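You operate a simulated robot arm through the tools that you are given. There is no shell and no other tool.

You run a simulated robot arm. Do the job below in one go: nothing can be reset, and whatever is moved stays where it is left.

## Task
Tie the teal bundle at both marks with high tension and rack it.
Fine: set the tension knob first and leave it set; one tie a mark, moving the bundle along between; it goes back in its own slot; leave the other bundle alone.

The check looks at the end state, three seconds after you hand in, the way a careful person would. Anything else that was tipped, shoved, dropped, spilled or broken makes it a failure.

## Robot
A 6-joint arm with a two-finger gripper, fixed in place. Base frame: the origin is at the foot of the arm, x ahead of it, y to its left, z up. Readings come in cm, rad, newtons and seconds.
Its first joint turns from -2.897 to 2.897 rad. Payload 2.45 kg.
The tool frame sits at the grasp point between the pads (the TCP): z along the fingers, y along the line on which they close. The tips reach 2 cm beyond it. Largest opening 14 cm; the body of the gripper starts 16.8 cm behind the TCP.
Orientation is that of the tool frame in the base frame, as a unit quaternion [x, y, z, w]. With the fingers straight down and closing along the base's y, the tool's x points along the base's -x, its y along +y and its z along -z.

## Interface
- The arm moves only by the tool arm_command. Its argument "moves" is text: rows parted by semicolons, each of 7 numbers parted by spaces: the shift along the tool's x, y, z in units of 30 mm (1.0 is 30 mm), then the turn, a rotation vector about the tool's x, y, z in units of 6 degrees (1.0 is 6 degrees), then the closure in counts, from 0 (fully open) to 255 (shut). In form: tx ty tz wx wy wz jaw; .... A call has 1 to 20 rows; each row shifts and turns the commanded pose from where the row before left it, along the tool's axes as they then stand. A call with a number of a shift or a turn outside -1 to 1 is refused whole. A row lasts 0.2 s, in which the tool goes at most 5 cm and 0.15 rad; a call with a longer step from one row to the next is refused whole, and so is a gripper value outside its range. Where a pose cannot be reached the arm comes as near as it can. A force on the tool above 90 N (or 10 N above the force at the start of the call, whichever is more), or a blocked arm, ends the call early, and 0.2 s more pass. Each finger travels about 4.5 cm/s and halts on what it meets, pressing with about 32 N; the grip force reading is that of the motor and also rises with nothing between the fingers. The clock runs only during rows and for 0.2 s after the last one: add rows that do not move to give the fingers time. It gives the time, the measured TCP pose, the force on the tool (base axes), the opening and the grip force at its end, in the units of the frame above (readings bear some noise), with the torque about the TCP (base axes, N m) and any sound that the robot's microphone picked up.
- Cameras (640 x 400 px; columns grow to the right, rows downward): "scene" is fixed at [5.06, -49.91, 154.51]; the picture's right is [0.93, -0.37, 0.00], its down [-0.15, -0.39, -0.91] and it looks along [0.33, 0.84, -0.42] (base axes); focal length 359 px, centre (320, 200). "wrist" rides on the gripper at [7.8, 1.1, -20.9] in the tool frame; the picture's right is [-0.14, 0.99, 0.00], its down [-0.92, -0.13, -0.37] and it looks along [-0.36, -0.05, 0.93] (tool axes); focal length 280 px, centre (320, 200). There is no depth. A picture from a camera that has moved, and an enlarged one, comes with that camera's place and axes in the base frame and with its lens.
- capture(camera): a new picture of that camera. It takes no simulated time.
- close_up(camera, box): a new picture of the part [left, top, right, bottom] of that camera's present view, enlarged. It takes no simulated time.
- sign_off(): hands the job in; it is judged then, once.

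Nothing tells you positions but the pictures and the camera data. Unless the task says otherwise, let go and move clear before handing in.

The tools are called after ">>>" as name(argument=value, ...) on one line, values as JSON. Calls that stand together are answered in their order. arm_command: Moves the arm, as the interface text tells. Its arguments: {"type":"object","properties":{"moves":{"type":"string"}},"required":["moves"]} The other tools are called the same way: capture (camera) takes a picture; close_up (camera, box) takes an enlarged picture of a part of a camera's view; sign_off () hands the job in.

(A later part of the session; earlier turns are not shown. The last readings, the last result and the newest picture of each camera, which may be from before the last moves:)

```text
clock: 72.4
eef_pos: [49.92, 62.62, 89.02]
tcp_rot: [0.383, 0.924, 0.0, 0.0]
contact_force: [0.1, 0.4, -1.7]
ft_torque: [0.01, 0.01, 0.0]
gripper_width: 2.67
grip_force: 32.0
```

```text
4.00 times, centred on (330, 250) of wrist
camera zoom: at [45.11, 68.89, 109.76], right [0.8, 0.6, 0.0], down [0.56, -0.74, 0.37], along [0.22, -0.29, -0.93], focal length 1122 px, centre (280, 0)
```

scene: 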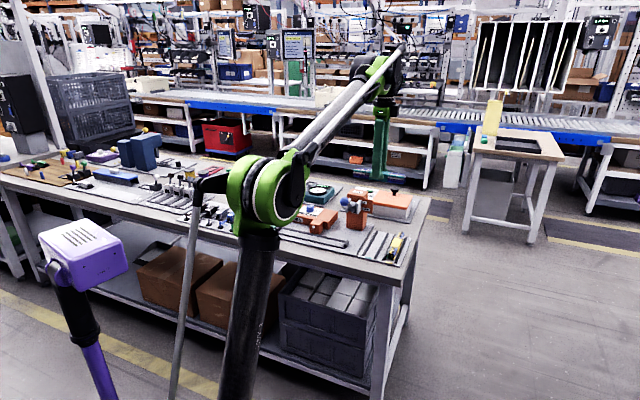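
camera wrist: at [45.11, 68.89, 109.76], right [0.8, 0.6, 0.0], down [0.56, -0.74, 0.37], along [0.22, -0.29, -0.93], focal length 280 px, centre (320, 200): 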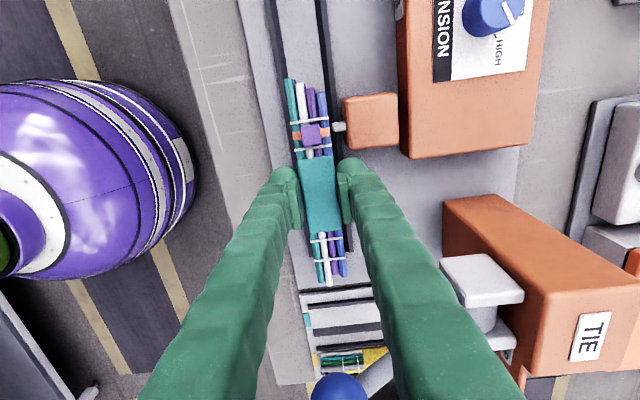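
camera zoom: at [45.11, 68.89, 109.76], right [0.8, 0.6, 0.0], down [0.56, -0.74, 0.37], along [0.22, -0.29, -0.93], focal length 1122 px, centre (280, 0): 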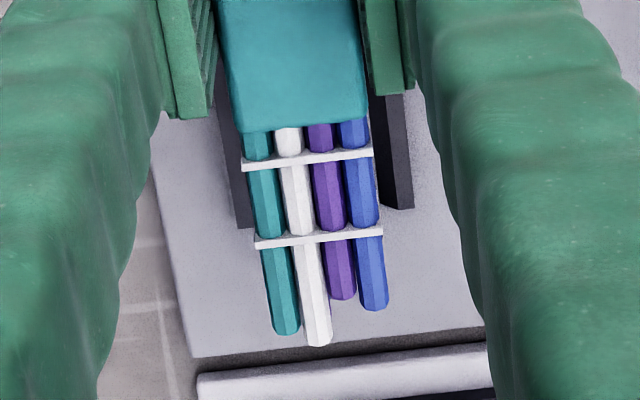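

The right mark is 5.48 cm to the right of the grip and the nozzle is 4.6 cm to the left of it. I'll lift slightly, carry the bundle 9.9 cm left over the head, and re-check before lowering.

>>> arm_command(moves="0 0 -0.35 0 0 0 240; 0.66 0 0 0 0 0 240; 0.66 0 0 0 0 0 240; 0.66 0 0 0 0 0 240; 0.66 0 0 0 0 0 240; 0.66 0 0 0 0 0 240; 0 0 0 0 0 0 240; 0 0 0.4 0 0 0 240; 0 0 0.5 0 0 0 240; 0 0 0 0 0 0 240")

>>> capture(camera="wrist")

>>> close_up(camera="wrist", box=[240, 20, 400, 120])

>>> close_up(camera="wrist", box=[250, 200, 410, 300])

>>> close_up(camera="scene", box=[265, 190, 355, 250])

```text
clock: 74.6
eef_pos: [42.95, 69.76, 87.42]
tcp_rot: [0.383, 0.924, -0.001, 0.0]
contact_force: [-0.7, 0.5, -2.3]
ft_torque: [0.03, -0.04, 0.0]
gripper_width: 2.69
grip_force: 31.7
```

```text
taken
camera wrist: at [38.18, 75.94, 108.19], right [0.8, 0.6, 0.0], down [0.56, -0.74, 0.37], along [0.22, -0.29, -0.93], focal length 280 px, centre (320, 200)
```

wrist: 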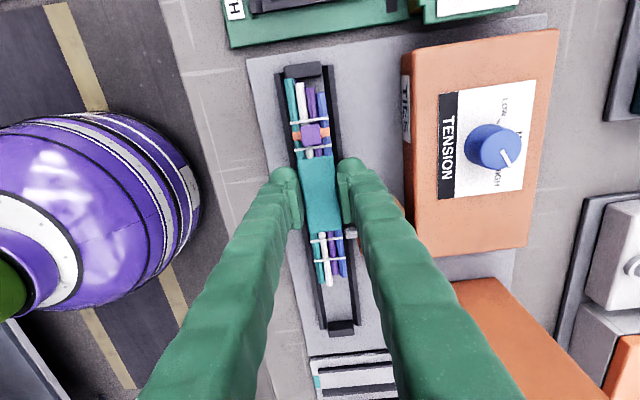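

```text
4.00 times, centred on (320, 70) of wrist
camera zoom: at [38.18, 75.94, 108.19], right [0.8, 0.6, 0.0], down [0.56, -0.74, 0.37], along [0.22, -0.29, -0.93], focal length 1122 px, centre (320, 720)
```

zoom: 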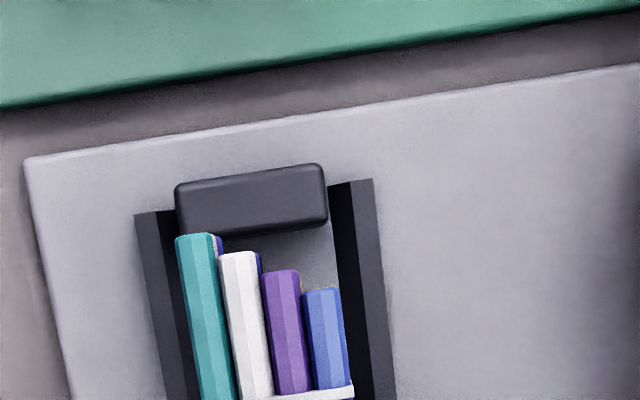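

```text
4.00 times, centred on (330, 250) of wrist
camera zoom: at [38.18, 75.94, 108.19], right [0.8, 0.6, 0.0], down [0.56, -0.74, 0.37], along [0.22, -0.29, -0.93], focal length 1122 px, centre (280, 0)
```

zoom: 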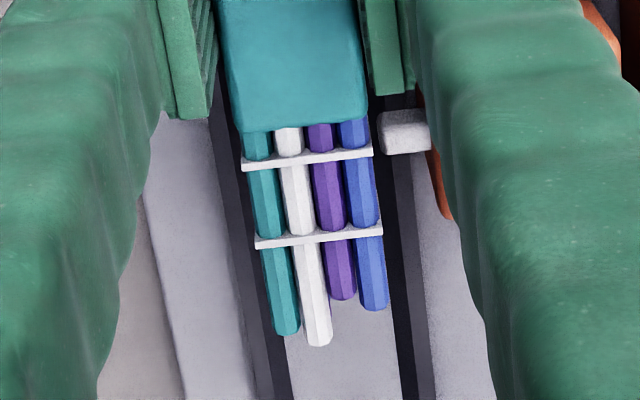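

```text
6.67 times, centred on (310, 220) of scene
camera zoom: at [5.06, -49.91, 154.51], right [0.93, -0.37, 0.0], down [-0.15, -0.39, -0.91], along [0.33, 0.84, -0.42], focal length 2394 px, centre (387, 67)
```

zoom: 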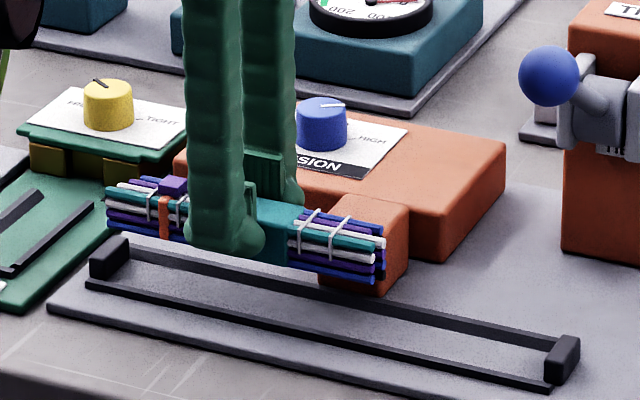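

The right mark is 2.6 mm right of the nozzle but the left end is close to the stop, so I'll shift about 1 mm right, lower to z≈86, and check.

>>> arm_command(moves="-0.04 -0.02 0.25 0 0 0 240; 0 0 0.22 0 0 0 240; 0 0 0 0 0 0 240")

>>> close_up(camera="wrist", box=[240, 20, 400, 120])

>>> close_up(camera="wrist", box=[250, 200, 410, 300])

>>> close_up(camera="scene", box=[265, 200, 335, 245])

```text
clock: 75.4
eef_pos: [43.01, 69.51, 85.9]
tcp_rot: [0.383, 0.924, 0.0, 0.001]
contact_force: [-0.4, -0.6, -0.9]
ft_torque: [0.01, -0.03, -0.02]
gripper_width: 2.68
grip_force: 32.0
```

```text
4.00 times, centred on (320, 70) of wrist
camera zoom: at [38.2, 75.74, 106.78], right [0.8, 0.6, 0.0], down [0.56, -0.74, 0.37], along [0.22, -0.29, -0.93], focal length 1122 px, centre (320, 720)
```

zoom: 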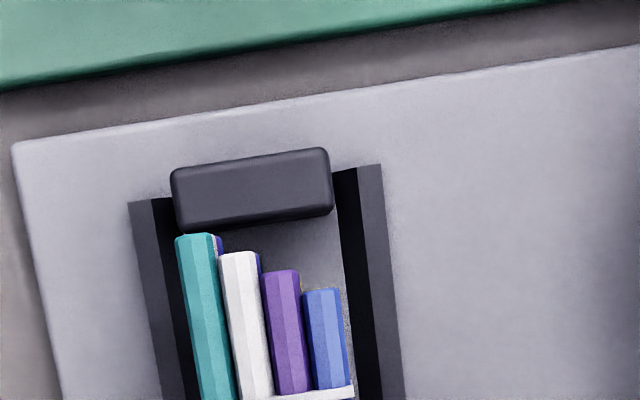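

```text
4.00 times, centred on (330, 250) of wrist
camera zoom: at [38.2, 75.74, 106.78], right [0.8, 0.6, 0.0], down [0.56, -0.74, 0.37], along [0.22, -0.29, -0.93], focal length 1122 px, centre (280, 0)
```

zoom: 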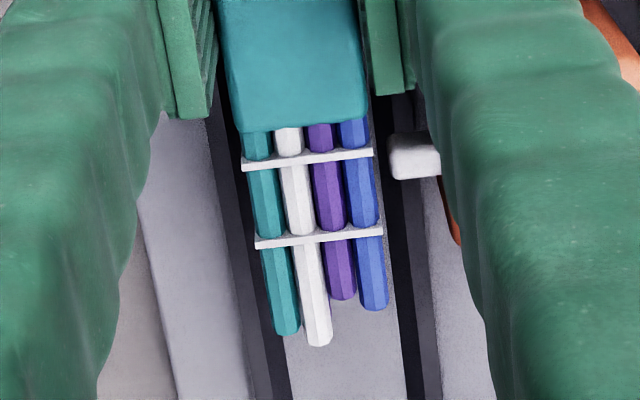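

```text
8.89 times, centred on (300, 222) of scene
camera zoom: at [5.06, -49.91, 154.51], right [0.93, -0.37, 0.0], down [-0.15, -0.39, -0.91], along [0.33, 0.84, -0.42], focal length 3192 px, centre (498, 0)
```

zoom: 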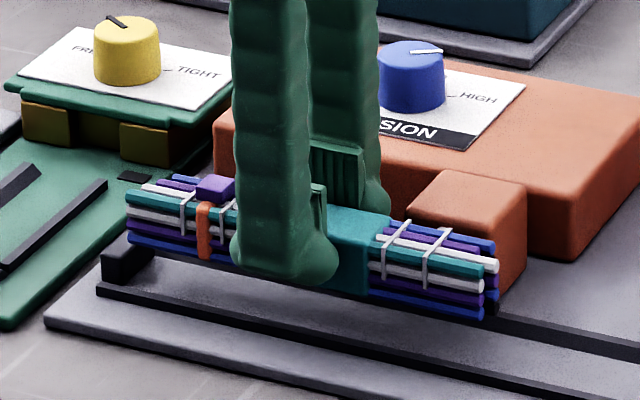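

The mark is about 4 mm off the nozzle centre and the left end has some 3 mm of room, so I'll go 2 mm back left and lower to just above the floor.

>>> arm_command(moves="0.067 0 0.2 0 0 0 240; 0 0 0.2 0 0 0 240; 0 0 0.2 0 0 0 240; 0 0 0 0 0 0 240")

>>> close_up(camera="wrist", box=[240, 20, 400, 120])

>>> close_up(camera="wrist", box=[250, 200, 410, 300])

>>> close_up(camera="scene", box=[265, 200, 335, 245])

```text
clock: 76.4
eef_pos: [42.76, 69.63, 84.49]
tcp_rot: [0.383, 0.924, 0.0, 0.0]
contact_force: [6.0, 1.1, 27.7]
ft_torque: [0.03, -0.07, -0.14]
gripper_width: 2.68
grip_force: 32.6
```

```text
4.00 times, centred on (320, 70) of wrist
camera zoom: at [38.07, 75.76, 105.23], right [0.8, 0.6, 0.0], down [0.56, -0.74, 0.37], along [0.22, -0.29, -0.93], focal length 1122 px, centre (320, 720)
```

zoom: 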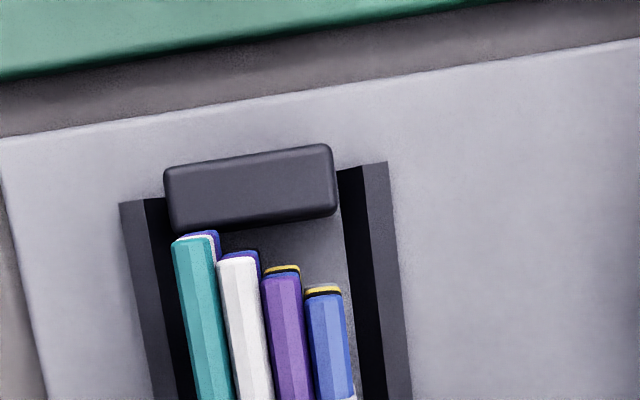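

```text
4.00 times, centred on (330, 250) of wrist
camera zoom: at [38.07, 75.76, 105.23], right [0.8, 0.6, 0.0], down [0.56, -0.74, 0.37], along [0.22, -0.29, -0.93], focal length 1122 px, centre (280, 0)
```

zoom: 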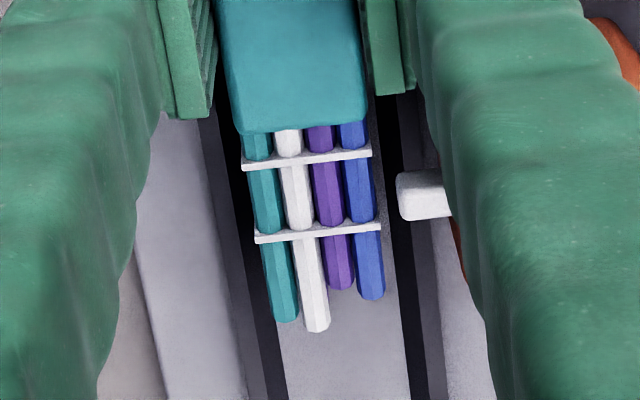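

```text
8.89 times, centred on (300, 222) of scene
camera zoom: at [5.06, -49.91, 154.51], right [0.93, -0.37, 0.0], down [-0.15, -0.39, -0.91], along [0.33, 0.84, -0.42], focal length 3192 px, centre (498, 0)
```

zoom: 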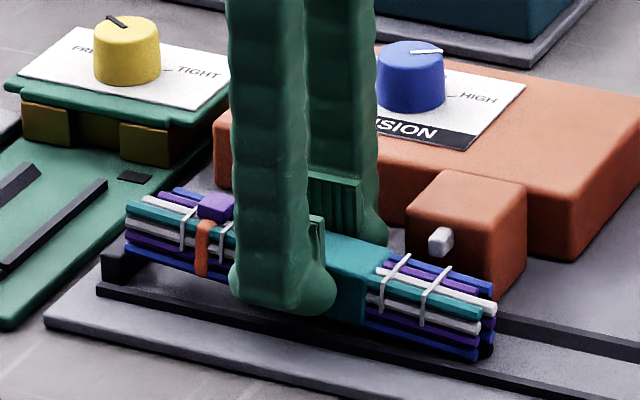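

The left end has landed on top of the end stop and the bundle has tipped slightly in the grip. I'll raise it, shift 4 mm right and look again.

>>> arm_command(moves="0 0 -0.3 0 0 0 240; 0 0 -0.4 0 0 0 240; -0.13 0 0 0 0 0 240; 0 0 0 0 0 0 240")

>>> close_up(camera="wrist", box=[240, 20, 400, 120])

>>> close_up(camera="wrist", box=[250, 200, 410, 300])

>>> close_up(camera="scene", box=[265, 200, 335, 245])

```text
clock: 77.4
eef_pos: [43.1, 69.31, 86.34]
tcp_rot: [0.382, 0.924, -0.001, 0.0]
contact_force: [-0.2, 1.3, -1.8]
ft_torque: [-0.01, 0.0, -0.01]
gripper_width: 2.68
grip_force: 31.9
```

```text
4.00 times, centred on (320, 70) of wrist
camera zoom: at [38.36, 75.58, 107.15], right [0.8, 0.6, 0.0], down [0.56, -0.74, 0.37], along [0.22, -0.29, -0.93], focal length 1122 px, centre (320, 720)
```

zoom: 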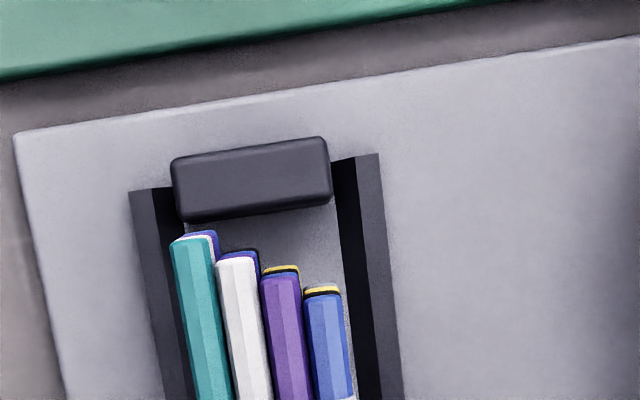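

```text
4.00 times, centred on (330, 250) of wrist
camera zoom: at [38.36, 75.58, 107.15], right [0.8, 0.6, 0.0], down [0.56, -0.74, 0.37], along [0.22, -0.29, -0.93], focal length 1122 px, centre (280, 0)
```

zoom: 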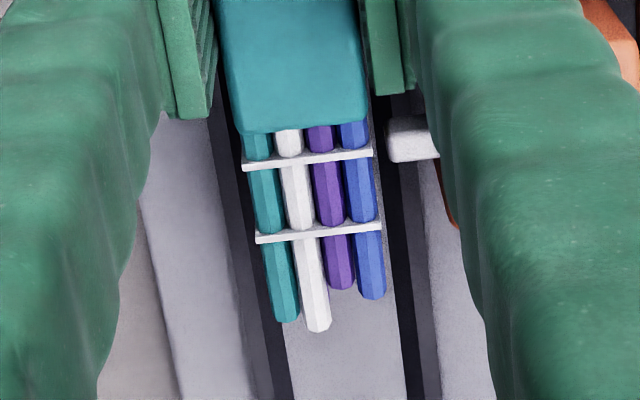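

```text
8.89 times, centred on (300, 222) of scene
camera zoom: at [5.06, -49.91, 154.51], right [0.93, -0.37, 0.0], down [-0.15, -0.39, -0.91], along [0.33, 0.84, -0.42], focal length 3192 px, centre (498, 0)
```

zoom: 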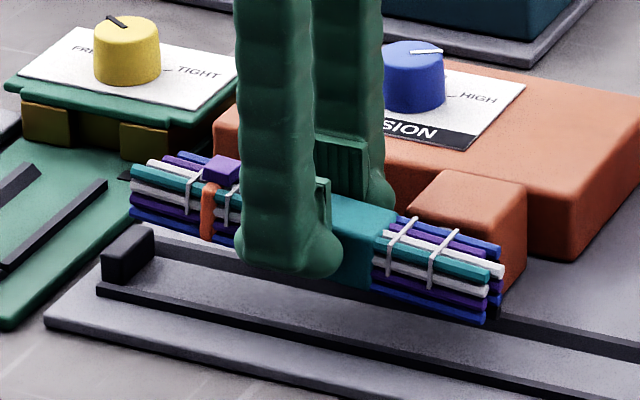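

The left end now has about 5 mm of room to the stop. I'll lower again slowly.

>>> arm_command(moves="0 0 0.25 0 0 0 240; 0 0 0.25 0 0 0 240; 0 0 0.2 0 0 0 240; 0 0 0 0 0 0 240")

>>> close_up(camera="wrist", box=[240, 20, 400, 120])

>>> close_up(camera="scene", box=[265, 200, 335, 245])

```text
clock: 78.4
eef_pos: [43.07, 69.36, 84.27]
tcp_rot: [0.383, 0.924, 0.0, 0.0]
contact_force: [-0.2, 1.4, 8.8]
ft_torque: [-0.66, -0.71, 0.09]
gripper_width: 2.68
grip_force: 32.3
```

```text
4.00 times, centred on (320, 70) of wrist
camera zoom: at [38.33, 75.61, 105.18], right [0.8, 0.6, 0.0], down [0.56, -0.74, 0.37], along [0.22, -0.29, -0.93], focal length 1122 px, centre (320, 720)
```

zoom: 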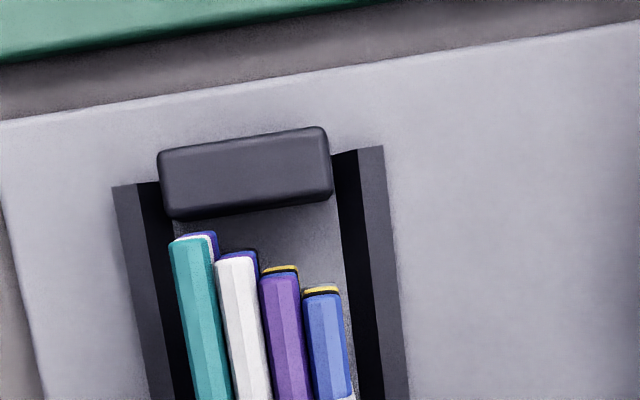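

```text
8.89 times, centred on (300, 222) of scene
camera zoom: at [5.06, -49.91, 154.51], right [0.93, -0.37, 0.0], down [-0.15, -0.39, -0.91], along [0.33, 0.84, -0.42], focal length 3192 px, centre (498, 0)
```

zoom: 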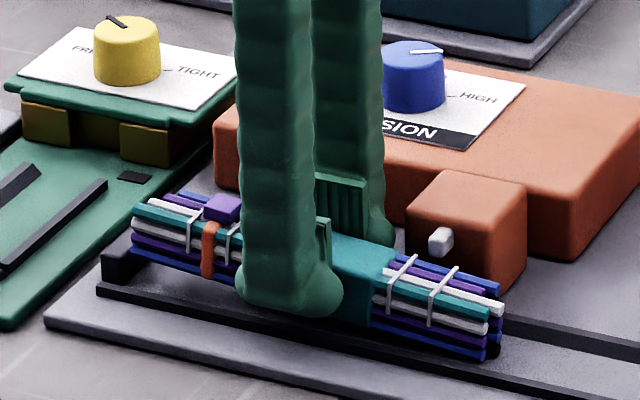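

The right end has reached the floor as expected. I'll continue down a few millimetres to level it out.

>>> arm_command(moves="0 0 0.06 0 0 0 240; 0 0 0.05 0 0 0 240; 0 0 0 0 0 0 240")

>>> close_up(camera="wrist", box=[240, 20, 400, 120])

>>> close_up(camera="scene", box=[265, 200, 335, 245])

```text
clock: 79.2
eef_pos: [43.12, 69.24, 83.92]
tcp_rot: [0.383, 0.924, 0.0, 0.0]
contact_force: [-1.9, 1.4, 7.0]
ft_torque: [-0.46, -0.51, 0.04]
gripper_width: 2.65
grip_force: 32.2
```

```text
4.00 times, centred on (320, 70) of wrist
camera zoom: at [38.36, 75.5, 104.72], right [0.8, 0.6, 0.0], down [0.56, -0.74, 0.37], along [0.22, -0.29, -0.93], focal length 1122 px, centre (320, 720)
```

zoom: 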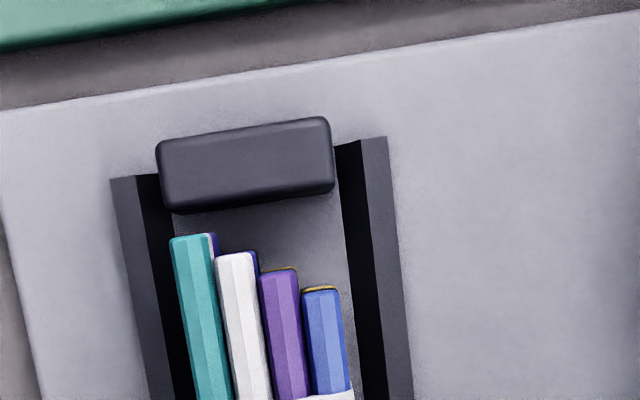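

```text
8.89 times, centred on (300, 222) of scene
camera zoom: at [5.06, -49.91, 154.51], right [0.93, -0.37, 0.0], down [-0.15, -0.39, -0.91], along [0.33, 0.84, -0.42], focal length 3192 px, centre (498, 0)
```

zoom: 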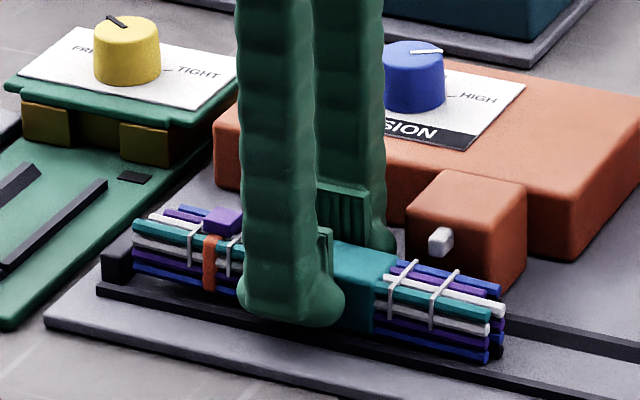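

>>> close_up(camera="wrist", box=[250, 200, 410, 300])

```text
4.00 times, centred on (330, 250) of wrist
camera zoom: at [38.36, 75.5, 104.72], right [0.8, 0.6, 0.0], down [0.56, -0.74, 0.37], along [0.22, -0.29, -0.93], focal length 1122 px, centre (280, 0)
```

zoom: 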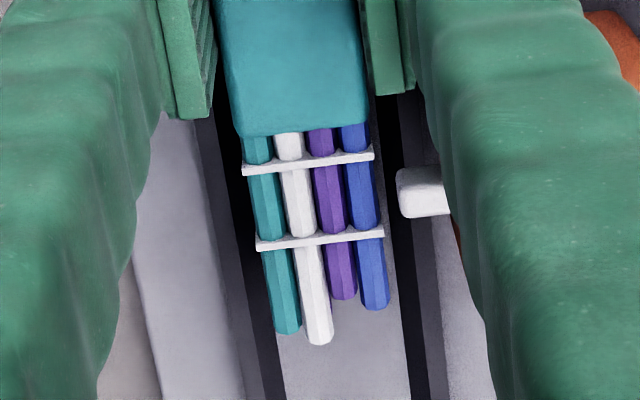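

The mark is about 7 mm right of the nozzle. I'll slide the gripped bundle gently left along the trough toward the stop, watching the side force.

>>> arm_command(moves="0.04 0 0 0 0 0 240; 0.04 0 0 0 0 0 240; 0.04 0 0 0 0 0 240; 0 0 0 0 0 0 240")

>>> close_up(camera="wrist", box=[250, 200, 410, 300])

>>> close_up(camera="wrist", box=[240, 20, 400, 120])

```text
clock: 80.2
eef_pos: [42.8, 69.62, 83.94]
tcp_rot: [0.383, 0.924, -0.001, 0.0]
contact_force: [1.0, -0.6, -2.3]
ft_torque: [-0.01, -0.02, 0.02]
gripper_width: 2.67
grip_force: 32.2
```

```text
4.00 times, centred on (330, 250) of wrist
camera zoom: at [38.08, 75.78, 104.76], right [0.8, 0.6, 0.0], down [0.56, -0.74, 0.37], along [0.22, -0.29, -0.93], focal length 1122 px, centre (280, 0)
```

zoom: 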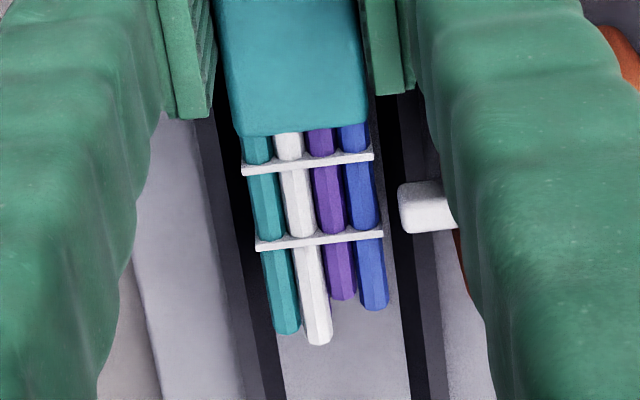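

```text
4.00 times, centred on (320, 70) of wrist
camera zoom: at [38.08, 75.78, 104.76], right [0.8, 0.6, 0.0], down [0.56, -0.74, 0.37], along [0.22, -0.29, -0.93], focal length 1122 px, centre (320, 720)
```

zoom: 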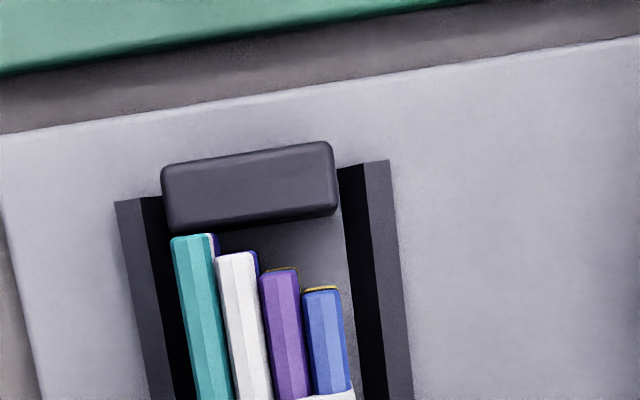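

>>> arm_command(moves="0.035 0 0 0 0 0 240; 0.035 0 0 0 0 0 240; 0 0 0 0 0 0 240")

>>> close_up(camera="wrist", box=[250, 200, 410, 300])

>>> close_up(camera="wrist", box=[240, 20, 400, 120])

```text
clock: 81.0
eef_pos: [42.77, 69.56, 84.0]
tcp_rot: [0.383, 0.924, 0.0, 0.001]
contact_force: [19.9, -19.5, 1.6]
ft_torque: [-0.22, -0.24, 0.03]
gripper_width: 2.75
grip_force: 31.7
```

```text
4.00 times, centred on (330, 250) of wrist
camera zoom: at [38.02, 75.86, 104.71], right [0.8, 0.6, 0.0], down [0.56, -0.74, 0.37], along [0.22, -0.3, -0.93], focal length 1122 px, centre (280, 0)
```

zoom: 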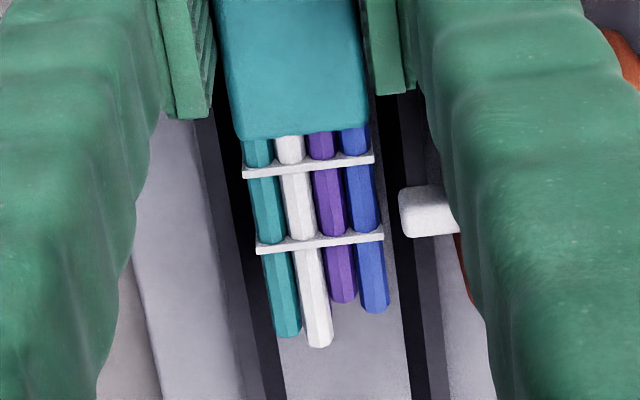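

```text
4.00 times, centred on (320, 70) of wrist
camera zoom: at [38.02, 75.86, 104.71], right [0.8, 0.6, 0.0], down [0.56, -0.74, 0.37], along [0.22, -0.3, -0.93], focal length 1122 px, centre (320, 720)
```

zoom: 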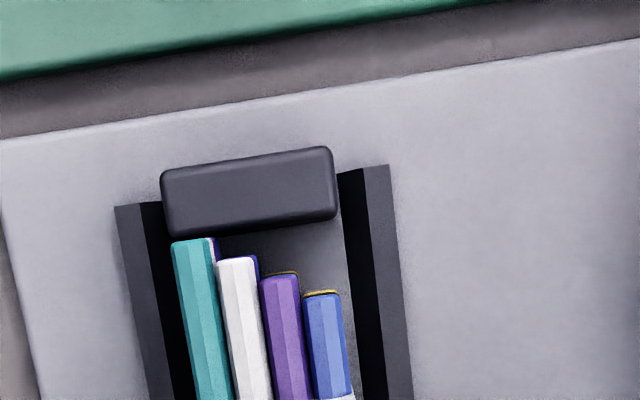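

The bundle is now against the left stop, which puts the right mark within about 4 mm of the nozzle and inside its two lines. I'll ease off the side load, set it on the floor, and release.

>>> arm_command(moves="-0.025 0 0 0 0 0 240; 0 0 0.03 0 0 0 240; 0 0 0 0 0 0 240")

```text
clock: 81.8
eef_pos: [42.72, 69.62, 83.92]
tcp_rot: [0.383, 0.924, 0.0, 0.0]
contact_force: [15.7, -12.3, 11.6]
ft_torque: [-0.35, -0.49, 0.0]
gripper_width: 2.68
grip_force: 31.8
```

>>> arm_command(moves="0 0 0 0 0 0 220; 0 0 0 0 0 0 205; 0 0 0 0 0 0 190; 0 0 0 0 0 0 175; 0 0 0 0 0 0 164; 0 0 0 0 0 0 164; 0 0 -0.3 0 0 0 164; 0 0 -0.6 0 0 0 164; 0 0 -0.8 0 0 0 164; 0 0 -0.8 0 0 0 164; 0 0 0 0 0 0 164")

>>> capture(camera="wrist")

>>> close_up(camera="wrist", box=[260, 170, 400, 270])

>>> close_up(camera="wrist", box=[240, 50, 400, 210])

>>> close_up(camera="scene", box=[265, 200, 335, 245])

```text
clock: 84.2
eef_pos: [42.68, 69.65, 91.41]
tcp_rot: [0.383, 0.924, 0.0, 0.0]
contact_force: [-0.2, -0.1, 0.0]
ft_torque: [0.01, 0.04, -0.02]
gripper_width: 4.98
grip_force: 0.0
```

```text
taken
camera wrist: at [37.96, 75.81, 112.17], right [0.8, 0.6, 0.0], down [0.56, -0.74, 0.37], along [0.22, -0.29, -0.93], focal length 280 px, centre (320, 200)
```

wrist: 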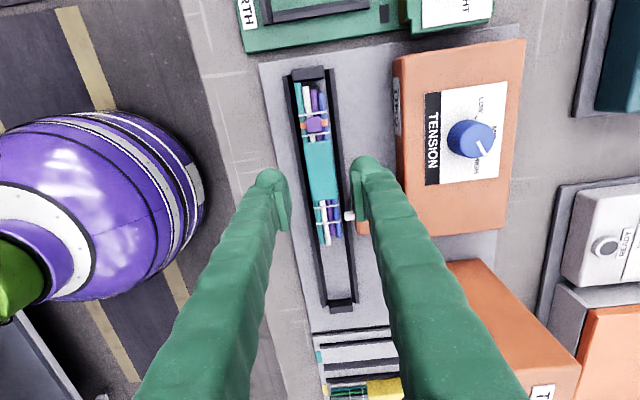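

```text
4.00 times, centred on (330, 220) of wrist
camera zoom: at [37.96, 75.81, 112.17], right [0.8, 0.6, 0.0], down [0.56, -0.74, 0.37], along [0.22, -0.29, -0.93], focal length 1122 px, centre (280, 120)
```

zoom: 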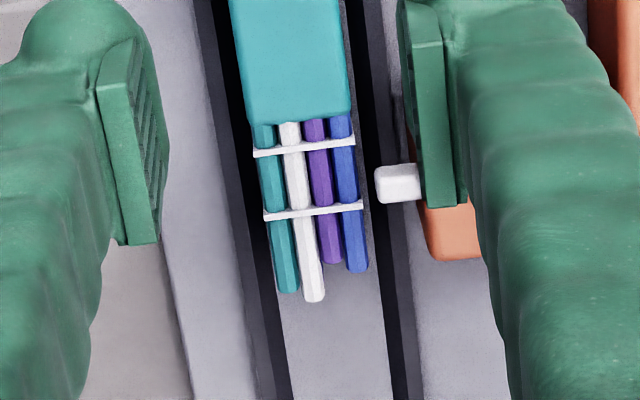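

```text
2.50 times, centred on (320, 130) of wrist
camera zoom: at [37.96, 75.81, 112.17], right [0.8, 0.6, 0.0], down [0.56, -0.74, 0.37], along [0.22, -0.29, -0.93], focal length 701 px, centre (320, 375)
```

zoom: 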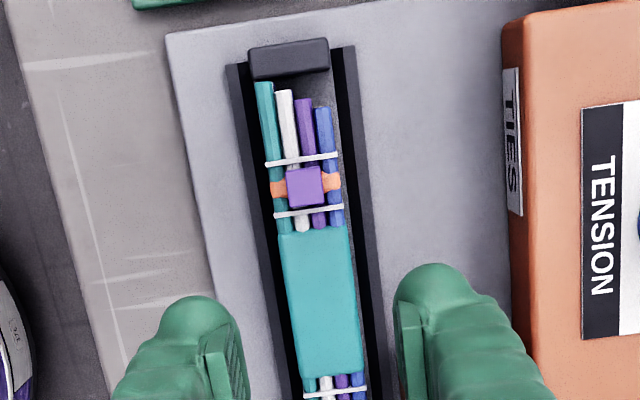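

```text
8.89 times, centred on (300, 222) of scene
camera zoom: at [5.06, -49.91, 154.51], right [0.93, -0.37, 0.0], down [-0.15, -0.39, -0.91], along [0.33, 0.84, -0.42], focal length 3192 px, centre (498, 0)
```

zoom: 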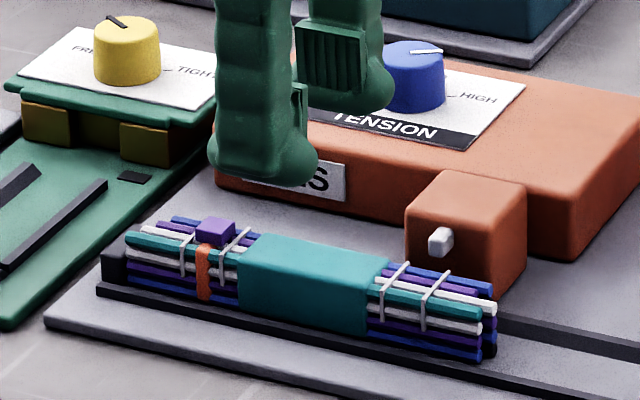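

The right mark sits at the nozzle, about 2 mm off and inside its lines. I'll repeat the lever stroke, starting by rising and going back above the ball.

>>> arm_command(moves="0 0 -0.925 0 0 0 164; 0 0 -0.925 0 0 0 164; 0 0 -0.925 0 0 0 164; 0 0 -0.925 0 0 0 164; 0 0 -0.925 0 0 0 164; 0 0 -0.925 0 0 0 200; -0.796 -0.01 0 0 0 0 250; -0.796 -0.01 0 0 0 0 250; -0.796 -0.01 0 0 0 0 250; -0.796 -0.01 0 0 0 0 250; -0.796 -0.01 0 0 0 0 250; -0.796 -0.01 0 0 0 0 250; -0.796 -0.01 0 0 0 0 250; -0.796 -0.01 0 0 0 0 250; 0 0 0 0 0 0 250")

>>> capture(camera="wrist")

>>> close_up(camera="scene", box=[280, 180, 380, 250])

```text
clock: 87.4
eef_pos: [56.1, 56.0, 107.84]
tcp_rot: [0.382, 0.924, -0.001, 0.0]
contact_force: [0.6, 0.0, -0.3]
ft_torque: [0.0, 0.02, 0.0]
gripper_width: 0.29
grip_force: 0.1
```

```text
taken
camera wrist: at [51.34, 62.31, 128.6], right [0.8, 0.6, 0.0], down [0.56, -0.74, 0.37], along [0.22, -0.29, -0.93], focal length 280 px, centre (320, 200)
```

wrist: 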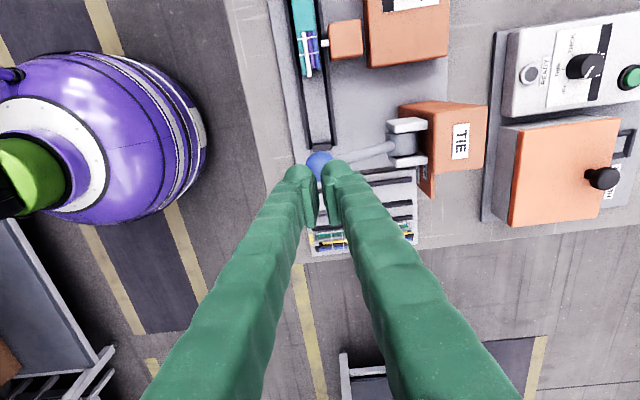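

```text
5.71 times, centred on (330, 215) of scene
camera zoom: at [5.06, -49.91, 154.51], right [0.93, -0.37, 0.0], down [-0.15, -0.39, -0.91], along [0.33, 0.84, -0.42], focal length 2052 px, centre (263, 114)
```

zoom: 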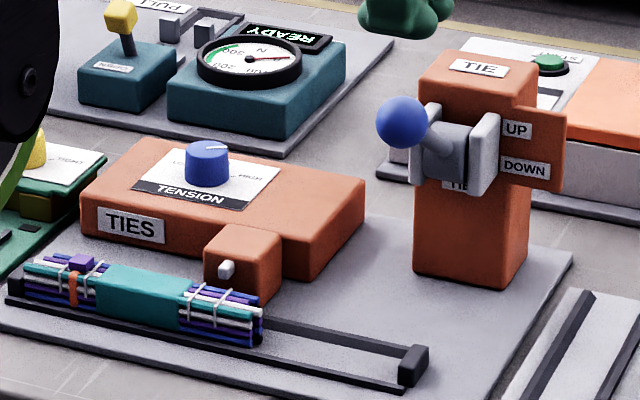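

>>> arm_command(moves="0 0 0.85 0 0 0 250; 0 0 0.7 0 0 0 250; 0 -0.1 0.26 0 0 0 250; 0 -0.13 0.26 0 0 0 250; 0 -0.14 0.25 0 0 0 250; 0 -0.09 0.35 0 0 0 250; 0 -0.09 0.35 0 0 0 250; 0 -0.03 0.35 0 0 0 250; 0 -0.03 0.35 0 0 0 250; 0 0.03 0.35 0 0 0 250; 0 0.04 0.35 0 0 0 250; 0 0.08 0.35 0 0 0 250; 0 0 0 0 0 0 250")

>>> close_up(camera="scene", box=[280, 180, 380, 250])

```text
clock: 90.2
eef_pos: [55.32, 55.04, 93.89]
tcp_rot: [0.383, 0.924, -0.001, 0.0]
contact_force: [-2.8, -0.9, 4.1]
ft_torque: [-0.03, 0.05, -0.06]
gripper_width: 0.47
grip_force: 1.1
```

```text
5.71 times, centred on (330, 215) of scene
camera zoom: at [5.06, -49.91, 154.51], right [0.93, -0.37, 0.0], down [-0.15, -0.39, -0.91], along [0.33, 0.84, -0.42], focal length 2052 px, centre (263, 114)
```

zoom: 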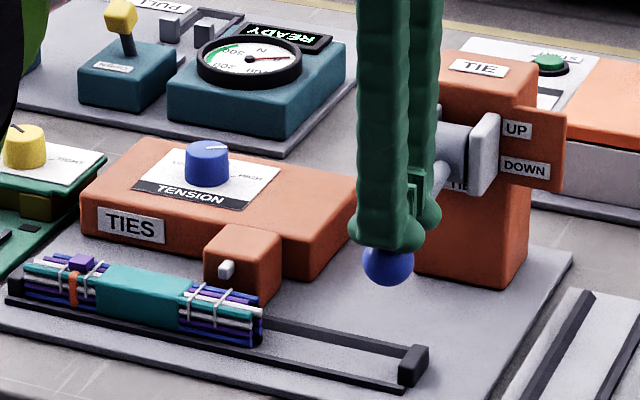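

The lever is nearly at the trigger point, with no tie yet. I'll go down the last couple of centimetres as before.

>>> arm_command(moves="0 0.09 0.3 0 0 0 250; 0 0.1 0.35 0 0 0 250; 0 0 0 0 0 0 250")

>>> close_up(camera="scene", box=[280, 180, 380, 250])

>>> close_up(camera="scene", box=[275, 210, 335, 250])

```text
clock: 91.0
eef_pos: [55.56, 55.36, 91.78]
tcp_rot: [0.382, 0.924, 0.0, 0.0]
contact_force: [-1.9, -3.6, 3.4]
ft_torque: [-0.09, 0.06, 0.02]
gripper_width: 0.49
grip_force: 1.3
```

```text
5.71 times, centred on (330, 215) of scene
camera zoom: at [5.06, -49.91, 154.51], right [0.93, -0.37, 0.0], down [-0.15, -0.39, -0.91], along [0.33, 0.84, -0.42], focal length 2052 px, centre (263, 114)
```

zoom: 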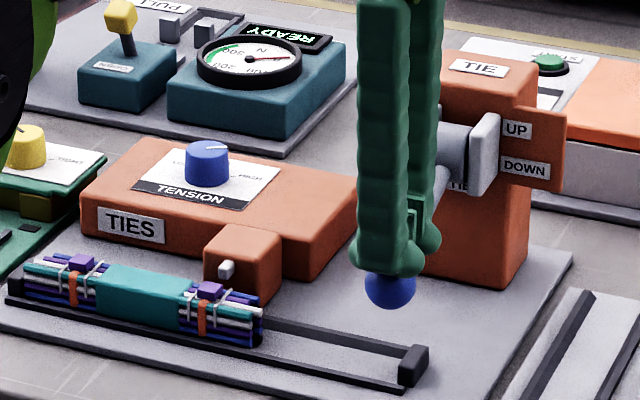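

```text
10.00 times, centred on (305, 230) of scene
camera zoom: at [5.06, -49.91, 154.51], right [0.93, -0.37, 0.0], down [-0.15, -0.39, -0.91], along [0.33, 0.84, -0.42], focal length 3592 px, centre (470, -100)
```

zoom: 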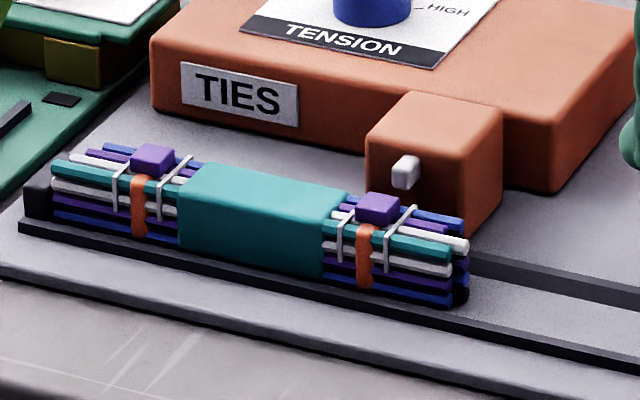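

The second tie is on the right mark, between its lines. I'll let the lever rise gently again.

>>> arm_command(moves="0 -0.1 -0.35 0 0 0 250; 0 -0.1 -0.4 0 0 0 250; 0 -0.05 -0.45 0 0 0 250; 0 0 -0.45 0 0 0 250; 0 0 -0.45 0 0 0 250; 0 0.05 -0.45 0 0 0 250; 0 0.1 -0.45 0 0 0 250; 0 0.1 -0.45 0 0 0 250; 0 0.1 -0.5 0 0 0 250; 0 0.05 -0.7 0 0 0 250; 0 0 -0.9 0 0 0 250; 0 0 0 0 0 0 250")

>>> close_up(camera="scene", box=[280, 180, 380, 250])

```text
clock: 93.6
eef_pos: [55.83, 55.87, 108.45]
tcp_rot: [0.383, 0.924, 0.0, 0.0]
contact_force: [-1.4, -0.1, -0.3]
ft_torque: [0.01, 0.0, 0.05]
gripper_width: 0.25
grip_force: 0.1
```

```text
5.71 times, centred on (330, 215) of scene
camera zoom: at [5.06, -49.91, 154.51], right [0.93, -0.37, 0.0], down [-0.15, -0.39, -0.91], along [0.33, 0.84, -0.42], focal length 2052 px, centre (263, 114)
```

zoom: 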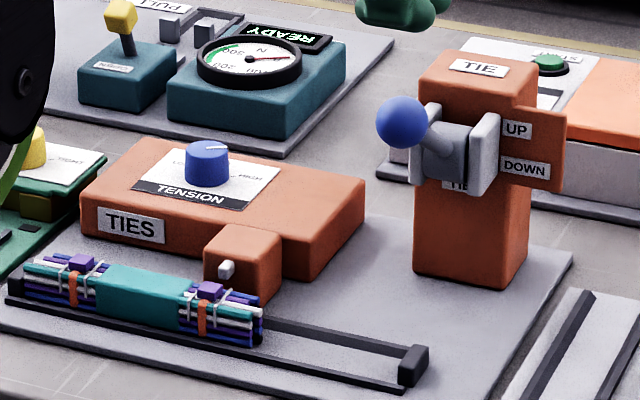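

Both ties are on and the lever is back at UP. I'll return to the bundle with open fingers.

>>> arm_command(moves="0.791 0.02 0 0 0 0 250; 0.791 0.02 0 0 0 0 164; 0.791 0.02 0 0 0 0 164; 0.791 0.02 0 0 0 0 164; 0.791 0.02 0 0 0 0 164; 0.791 0.02 0 0 0 0 164; 0.791 0.02 0 0 0 0 164; 0.791 0.02 0 0 0 0 164; 0 0 0.94 0 0 0 164; 0 0 0.94 0 0 0 164; 0 0 0.94 0 0 0 164; 0 0 0.94 0 0 0 164; 0 0 0.94 0 0 0 164; 0 0 0.94 0 0 0 164; 0 0 0 0 0 0 164")

>>> close_up(camera="wrist", box=[240, 90, 400, 250])

```text
clock: 96.8
eef_pos: [42.84, 69.45, 91.34]
tcp_rot: [0.383, 0.924, 0.0, 0.0]
contact_force: [-0.3, -0.4, -0.8]
ft_torque: [-0.03, 0.01, -0.02]
gripper_width: 5.01
grip_force: 0.0
```

```text
2.50 times, centred on (320, 170) of wrist
camera zoom: at [38.03, 75.69, 112.16], right [0.8, 0.6, 0.0], down [0.56, -0.74, 0.37], along [0.22, -0.29, -0.93], focal length 701 px, centre (320, 275)
```

zoom: 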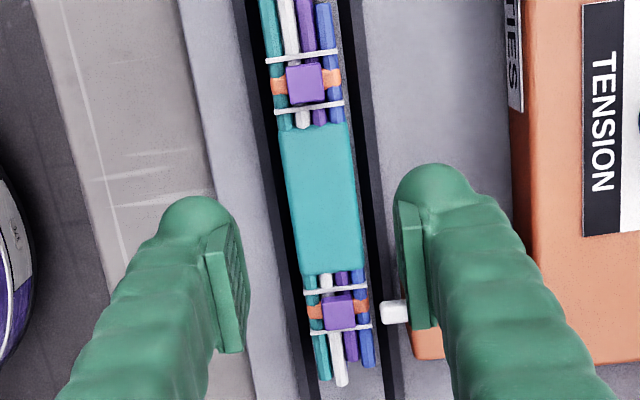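

>>> arm_command(moves="0 0.025 0.8 0 0 0 164; 0 0 0.8 0 0 0 164; 0 0 0.6 0 0 0 164; 0 0 0.28 0 0 0 164; 0 0 0 0 0 0 164; 0 0 0 0 0 0 190; 0 0 0 0 0 0 215; 0 0 0 0 0 0 235; 0 0 0 0 0 0 240; 0 0 0 0 0 0 240")

>>> close_up(camera="wrist", box=[240, 90, 400, 250])

```text
clock: 99.0
eef_pos: [42.93, 69.58, 83.76]
tcp_rot: [0.383, 0.924, 0.0, 0.0]
contact_force: [0.1, -0.2, -1.0]
ft_torque: [0.04, -0.02, -0.01]
gripper_width: 2.68
grip_force: 32.2
```

```text
2.50 times, centred on (320, 170) of wrist
camera zoom: at [38.02, 75.76, 104.6], right [0.8, 0.6, 0.0], down [0.56, -0.74, 0.37], along [0.22, -0.29, -0.93], focal length 701 px, centre (320, 275)
```

zoom: 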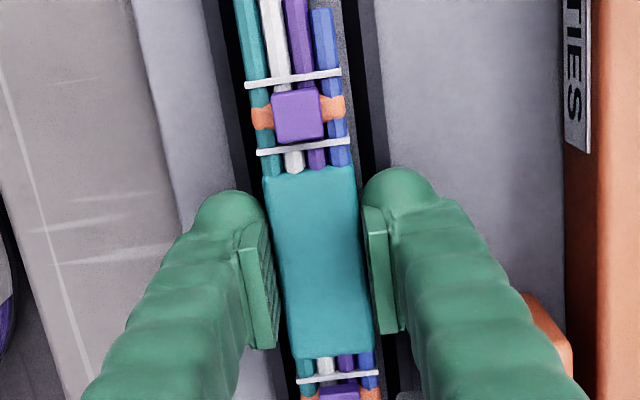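

The bundle is gripped again at the same height. I'll lift straight up, then turn the wrist back −90°.

>>> arm_command(moves="0 0 -0.2 0 0 0 240; 0 0 -0.4 0 0 0 240; 0 0 -0.6 0 0 0 240; 0 0 -0.85 0 0 0 240; 0 0 -0.9 0 0 0 240; 0 0 -0.9 0 0 0 240; 0 0 -0.9 0 0 0 240; 0 0 -0.9 0 0 0 240; 0 0 -0.9 0 0 0 240; 0 0 -0.9 0 0 0 240; 0 0 -0.9 0 0 0 240; 0 0 -0.9 0 0 0 240; 0 0 0 0 0 0 240")

>>> arm_command(moves="0 0 0 0 0 -0.9 240; 0 0 0 0 0 -0.9 240; 0 0 0 0 0 -0.9 240; 0 0 0 0 0 -0.9 240; 0 0 0 0 0 -0.9 240; 0 0 0 0 0 -0.9 240; 0 0 0 0 0 -0.9 240; 0 0 0 0 0 -0.9 240; 0 0 0 0 0 -0.9 240; 0 0 0 0 0 -0.9 240; 0 0 0 0 0 -0.9 240; 0 0 0 0 0 -0.9 240; 0 0 0 0 0 -0.9 240; 0 0 0 0 0 -0.9 240; 0 0 0 0 0 -0.9 240; 0 0 0 0 0 -0.9 240; 0 0 0 0 0 -0.6 240; 0 0 0 0 0 0 240")

>>> capture(camera="wrist")

>>> capture(camera="scene")

```text
clock: 101.8
eef_pos: [42.68, 69.53, 111.55]
tcp_rot: [0.383, 0.924, 0.0, 0.0]
contact_force: [0.6, 0.4, -1.9]
ft_torque: [-0.03, 0.03, 0.0]
gripper_width: 2.66
grip_force: 31.9
```

```text
clock: 105.6
eef_pos: [42.93, 69.51, 111.67]
tcp_rot: [-0.382, 0.924, 0.0, 0.0]
contact_force: [0.3, 0.3, -2.6]
ft_torque: [0.0, 0.0, 0.01]
gripper_width: 2.69
grip_force: 31.7
```

```text
taken
camera wrist: at [36.61, 64.74, 132.58], right [-0.6, 0.8, 0.0], down [0.74, 0.56, 0.37], along [0.29, 0.22, -0.93], focal length 280 px, centre (320, 200)
```

wrist: 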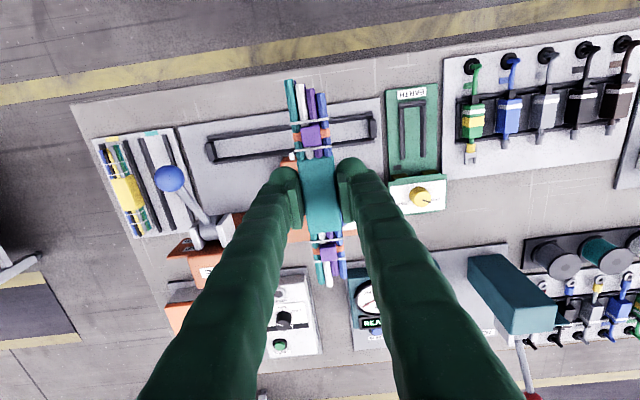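

```text
taken
```

scene: 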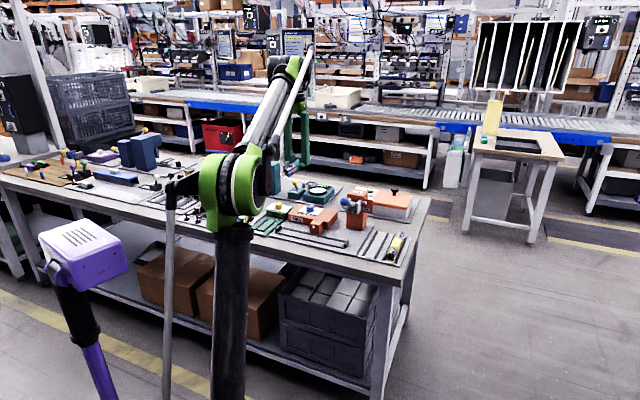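

I'm moving back over the teal slot, still high.

>>> arm_command(moves="-0.146 -0.846 0 0 0 0 240; -0.146 -0.846 0 0 0 0 240; -0.146 -0.846 0 0 0 0 240; -0.146 -0.846 0 0 0 0 240; -0.146 -0.846 0 0 0 0 240; -0.146 -0.846 0 0 0 0 240; -0.146 -0.846 0 0 0 0 240; -0.146 -0.846 0 0 0 0 240; -0.146 -0.846 0 0 0 0 240; -0.146 -0.846 0 0 0 0 240; -0.146 -0.846 0 0 0 0 240; -0.146 -0.846 0 0 0 0 240; 0 0 0 0 0 0 240")

>>> capture(camera="wrist")

>>> close_up(camera="wrist", box=[230, 60, 410, 300])

>>> close_up(camera="scene", box=[335, 170, 435, 275])

```text
clock: 108.4
eef_pos: [68.22, 51.69, 111.91]
tcp_rot: [-0.383, 0.924, 0.0, 0.0]
contact_force: [1.1, -0.8, -1.8]
ft_torque: [0.0, 0.04, -0.01]
gripper_width: 2.68
grip_force: 32.1
```

```text
taken
camera wrist: at [62.01, 46.84, 132.77], right [-0.6, 0.8, 0.0], down [0.74, 0.56, 0.37], along [0.29, 0.22, -0.93], focal length 280 px, centre (320, 200)
```

wrist: 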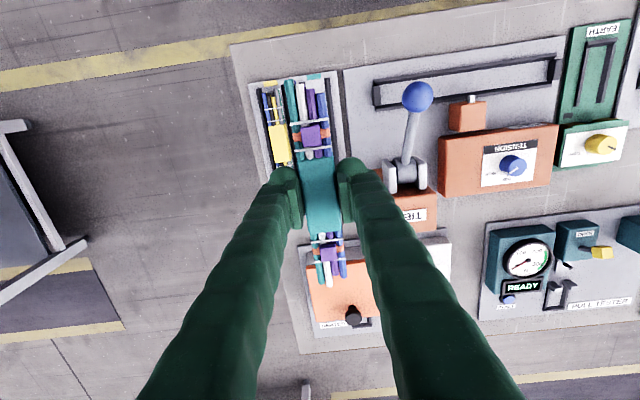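

```text
1.67 times, centred on (320, 180) of wrist
camera zoom: at [62.01, 46.84, 132.77], right [-0.6, 0.8, 0.0], down [0.74, 0.56, 0.37], along [0.29, 0.22, -0.93], focal length 467 px, centre (320, 233)
```

zoom: 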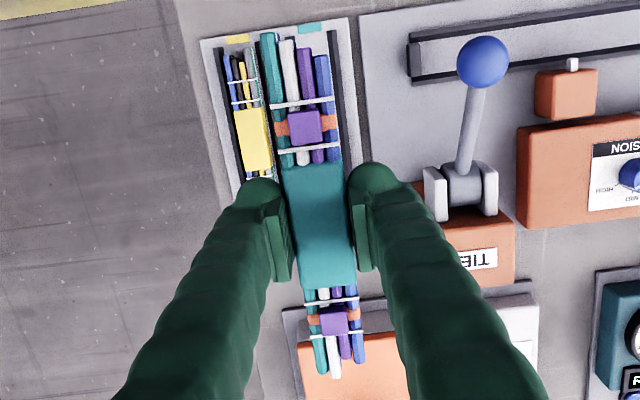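

```text
3.81 times, centred on (385, 222) of scene
camera zoom: at [5.06, -49.91, 154.51], right [0.93, -0.37, 0.0], down [-0.15, -0.39, -0.91], along [0.33, 0.84, -0.42], focal length 1368 px, centre (72, 114)
```

zoom: 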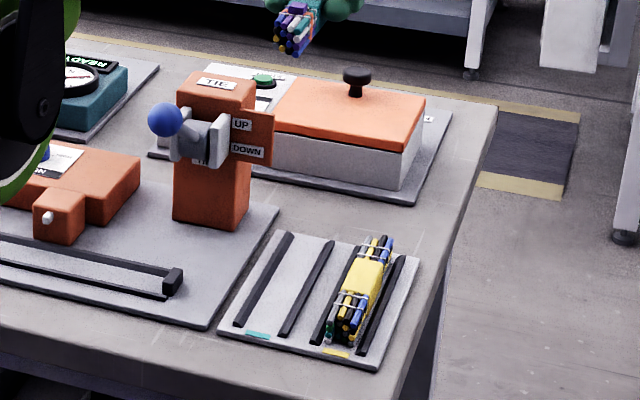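

>>> arm_command(moves="0 0 0.917 0 0 0 240; 0 0 0.917 0 0 0 240; 0 0 0.917 0 0 0 240; 0 0 0.917 0 0 0 240; 0 0 0.917 0 0 0 240; 0 0 0.917 0 0 0 240; 0 0 0.917 0 0 0 240; 0 0 0.917 0 0 0 240; 0 0 0 0 0 0 240")

>>> capture(camera="wrist")

>>> close_up(camera="wrist", box=[240, 40, 400, 140])

>>> close_up(camera="wrist", box=[250, 200, 410, 300])

>>> close_up(camera="scene", box=[335, 190, 425, 270])

```text
clock: 110.4
eef_pos: [68.16, 51.72, 89.56]
tcp_rot: [-0.383, 0.924, 0.0, 0.0]
contact_force: [-0.6, -0.6, -1.6]
ft_torque: [0.02, 0.03, 0.03]
gripper_width: 2.65
grip_force: 31.8
```

```text
taken
camera wrist: at [61.81, 46.88, 110.39], right [-0.6, 0.8, 0.0], down [0.74, 0.56, 0.37], along [0.29, 0.22, -0.93], focal length 280 px, centre (320, 200)
```

wrist: 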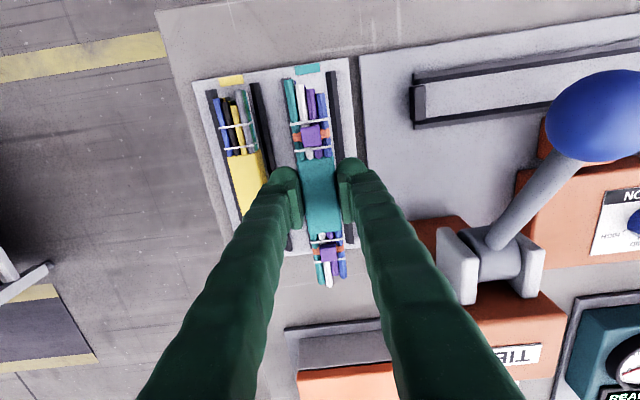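

```text
4.00 times, centred on (320, 90) of wrist
camera zoom: at [61.81, 46.88, 110.39], right [-0.6, 0.8, 0.0], down [0.74, 0.56, 0.37], along [0.29, 0.22, -0.93], focal length 1122 px, centre (320, 640)
```

zoom: 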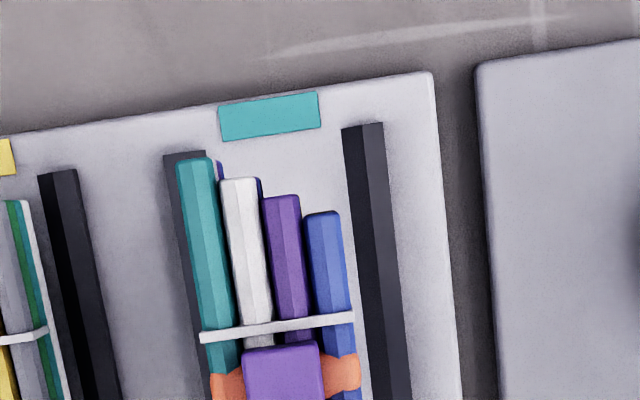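

```text
4.00 times, centred on (330, 250) of wrist
camera zoom: at [61.81, 46.88, 110.39], right [-0.6, 0.8, 0.0], down [0.74, 0.56, 0.37], along [0.29, 0.22, -0.93], focal length 1122 px, centre (280, 0)
```

zoom: 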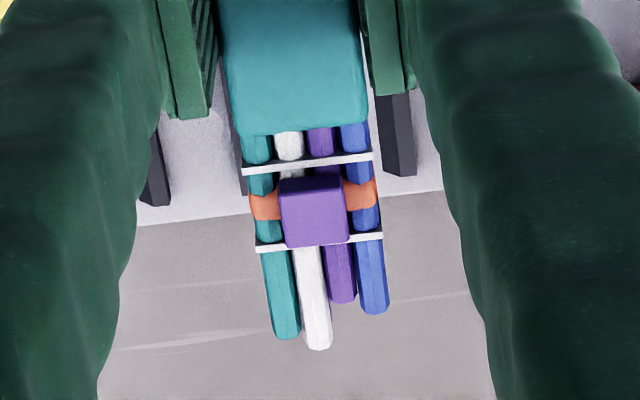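

```text
5.00 times, centred on (380, 230) of scene
camera zoom: at [5.06, -49.91, 154.51], right [0.93, -0.37, 0.0], down [-0.15, -0.39, -0.91], along [0.33, 0.84, -0.42], focal length 1796 px, centre (20, 50)
```

zoom: 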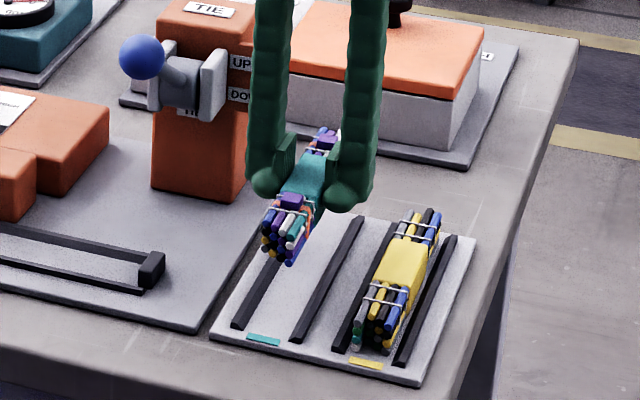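

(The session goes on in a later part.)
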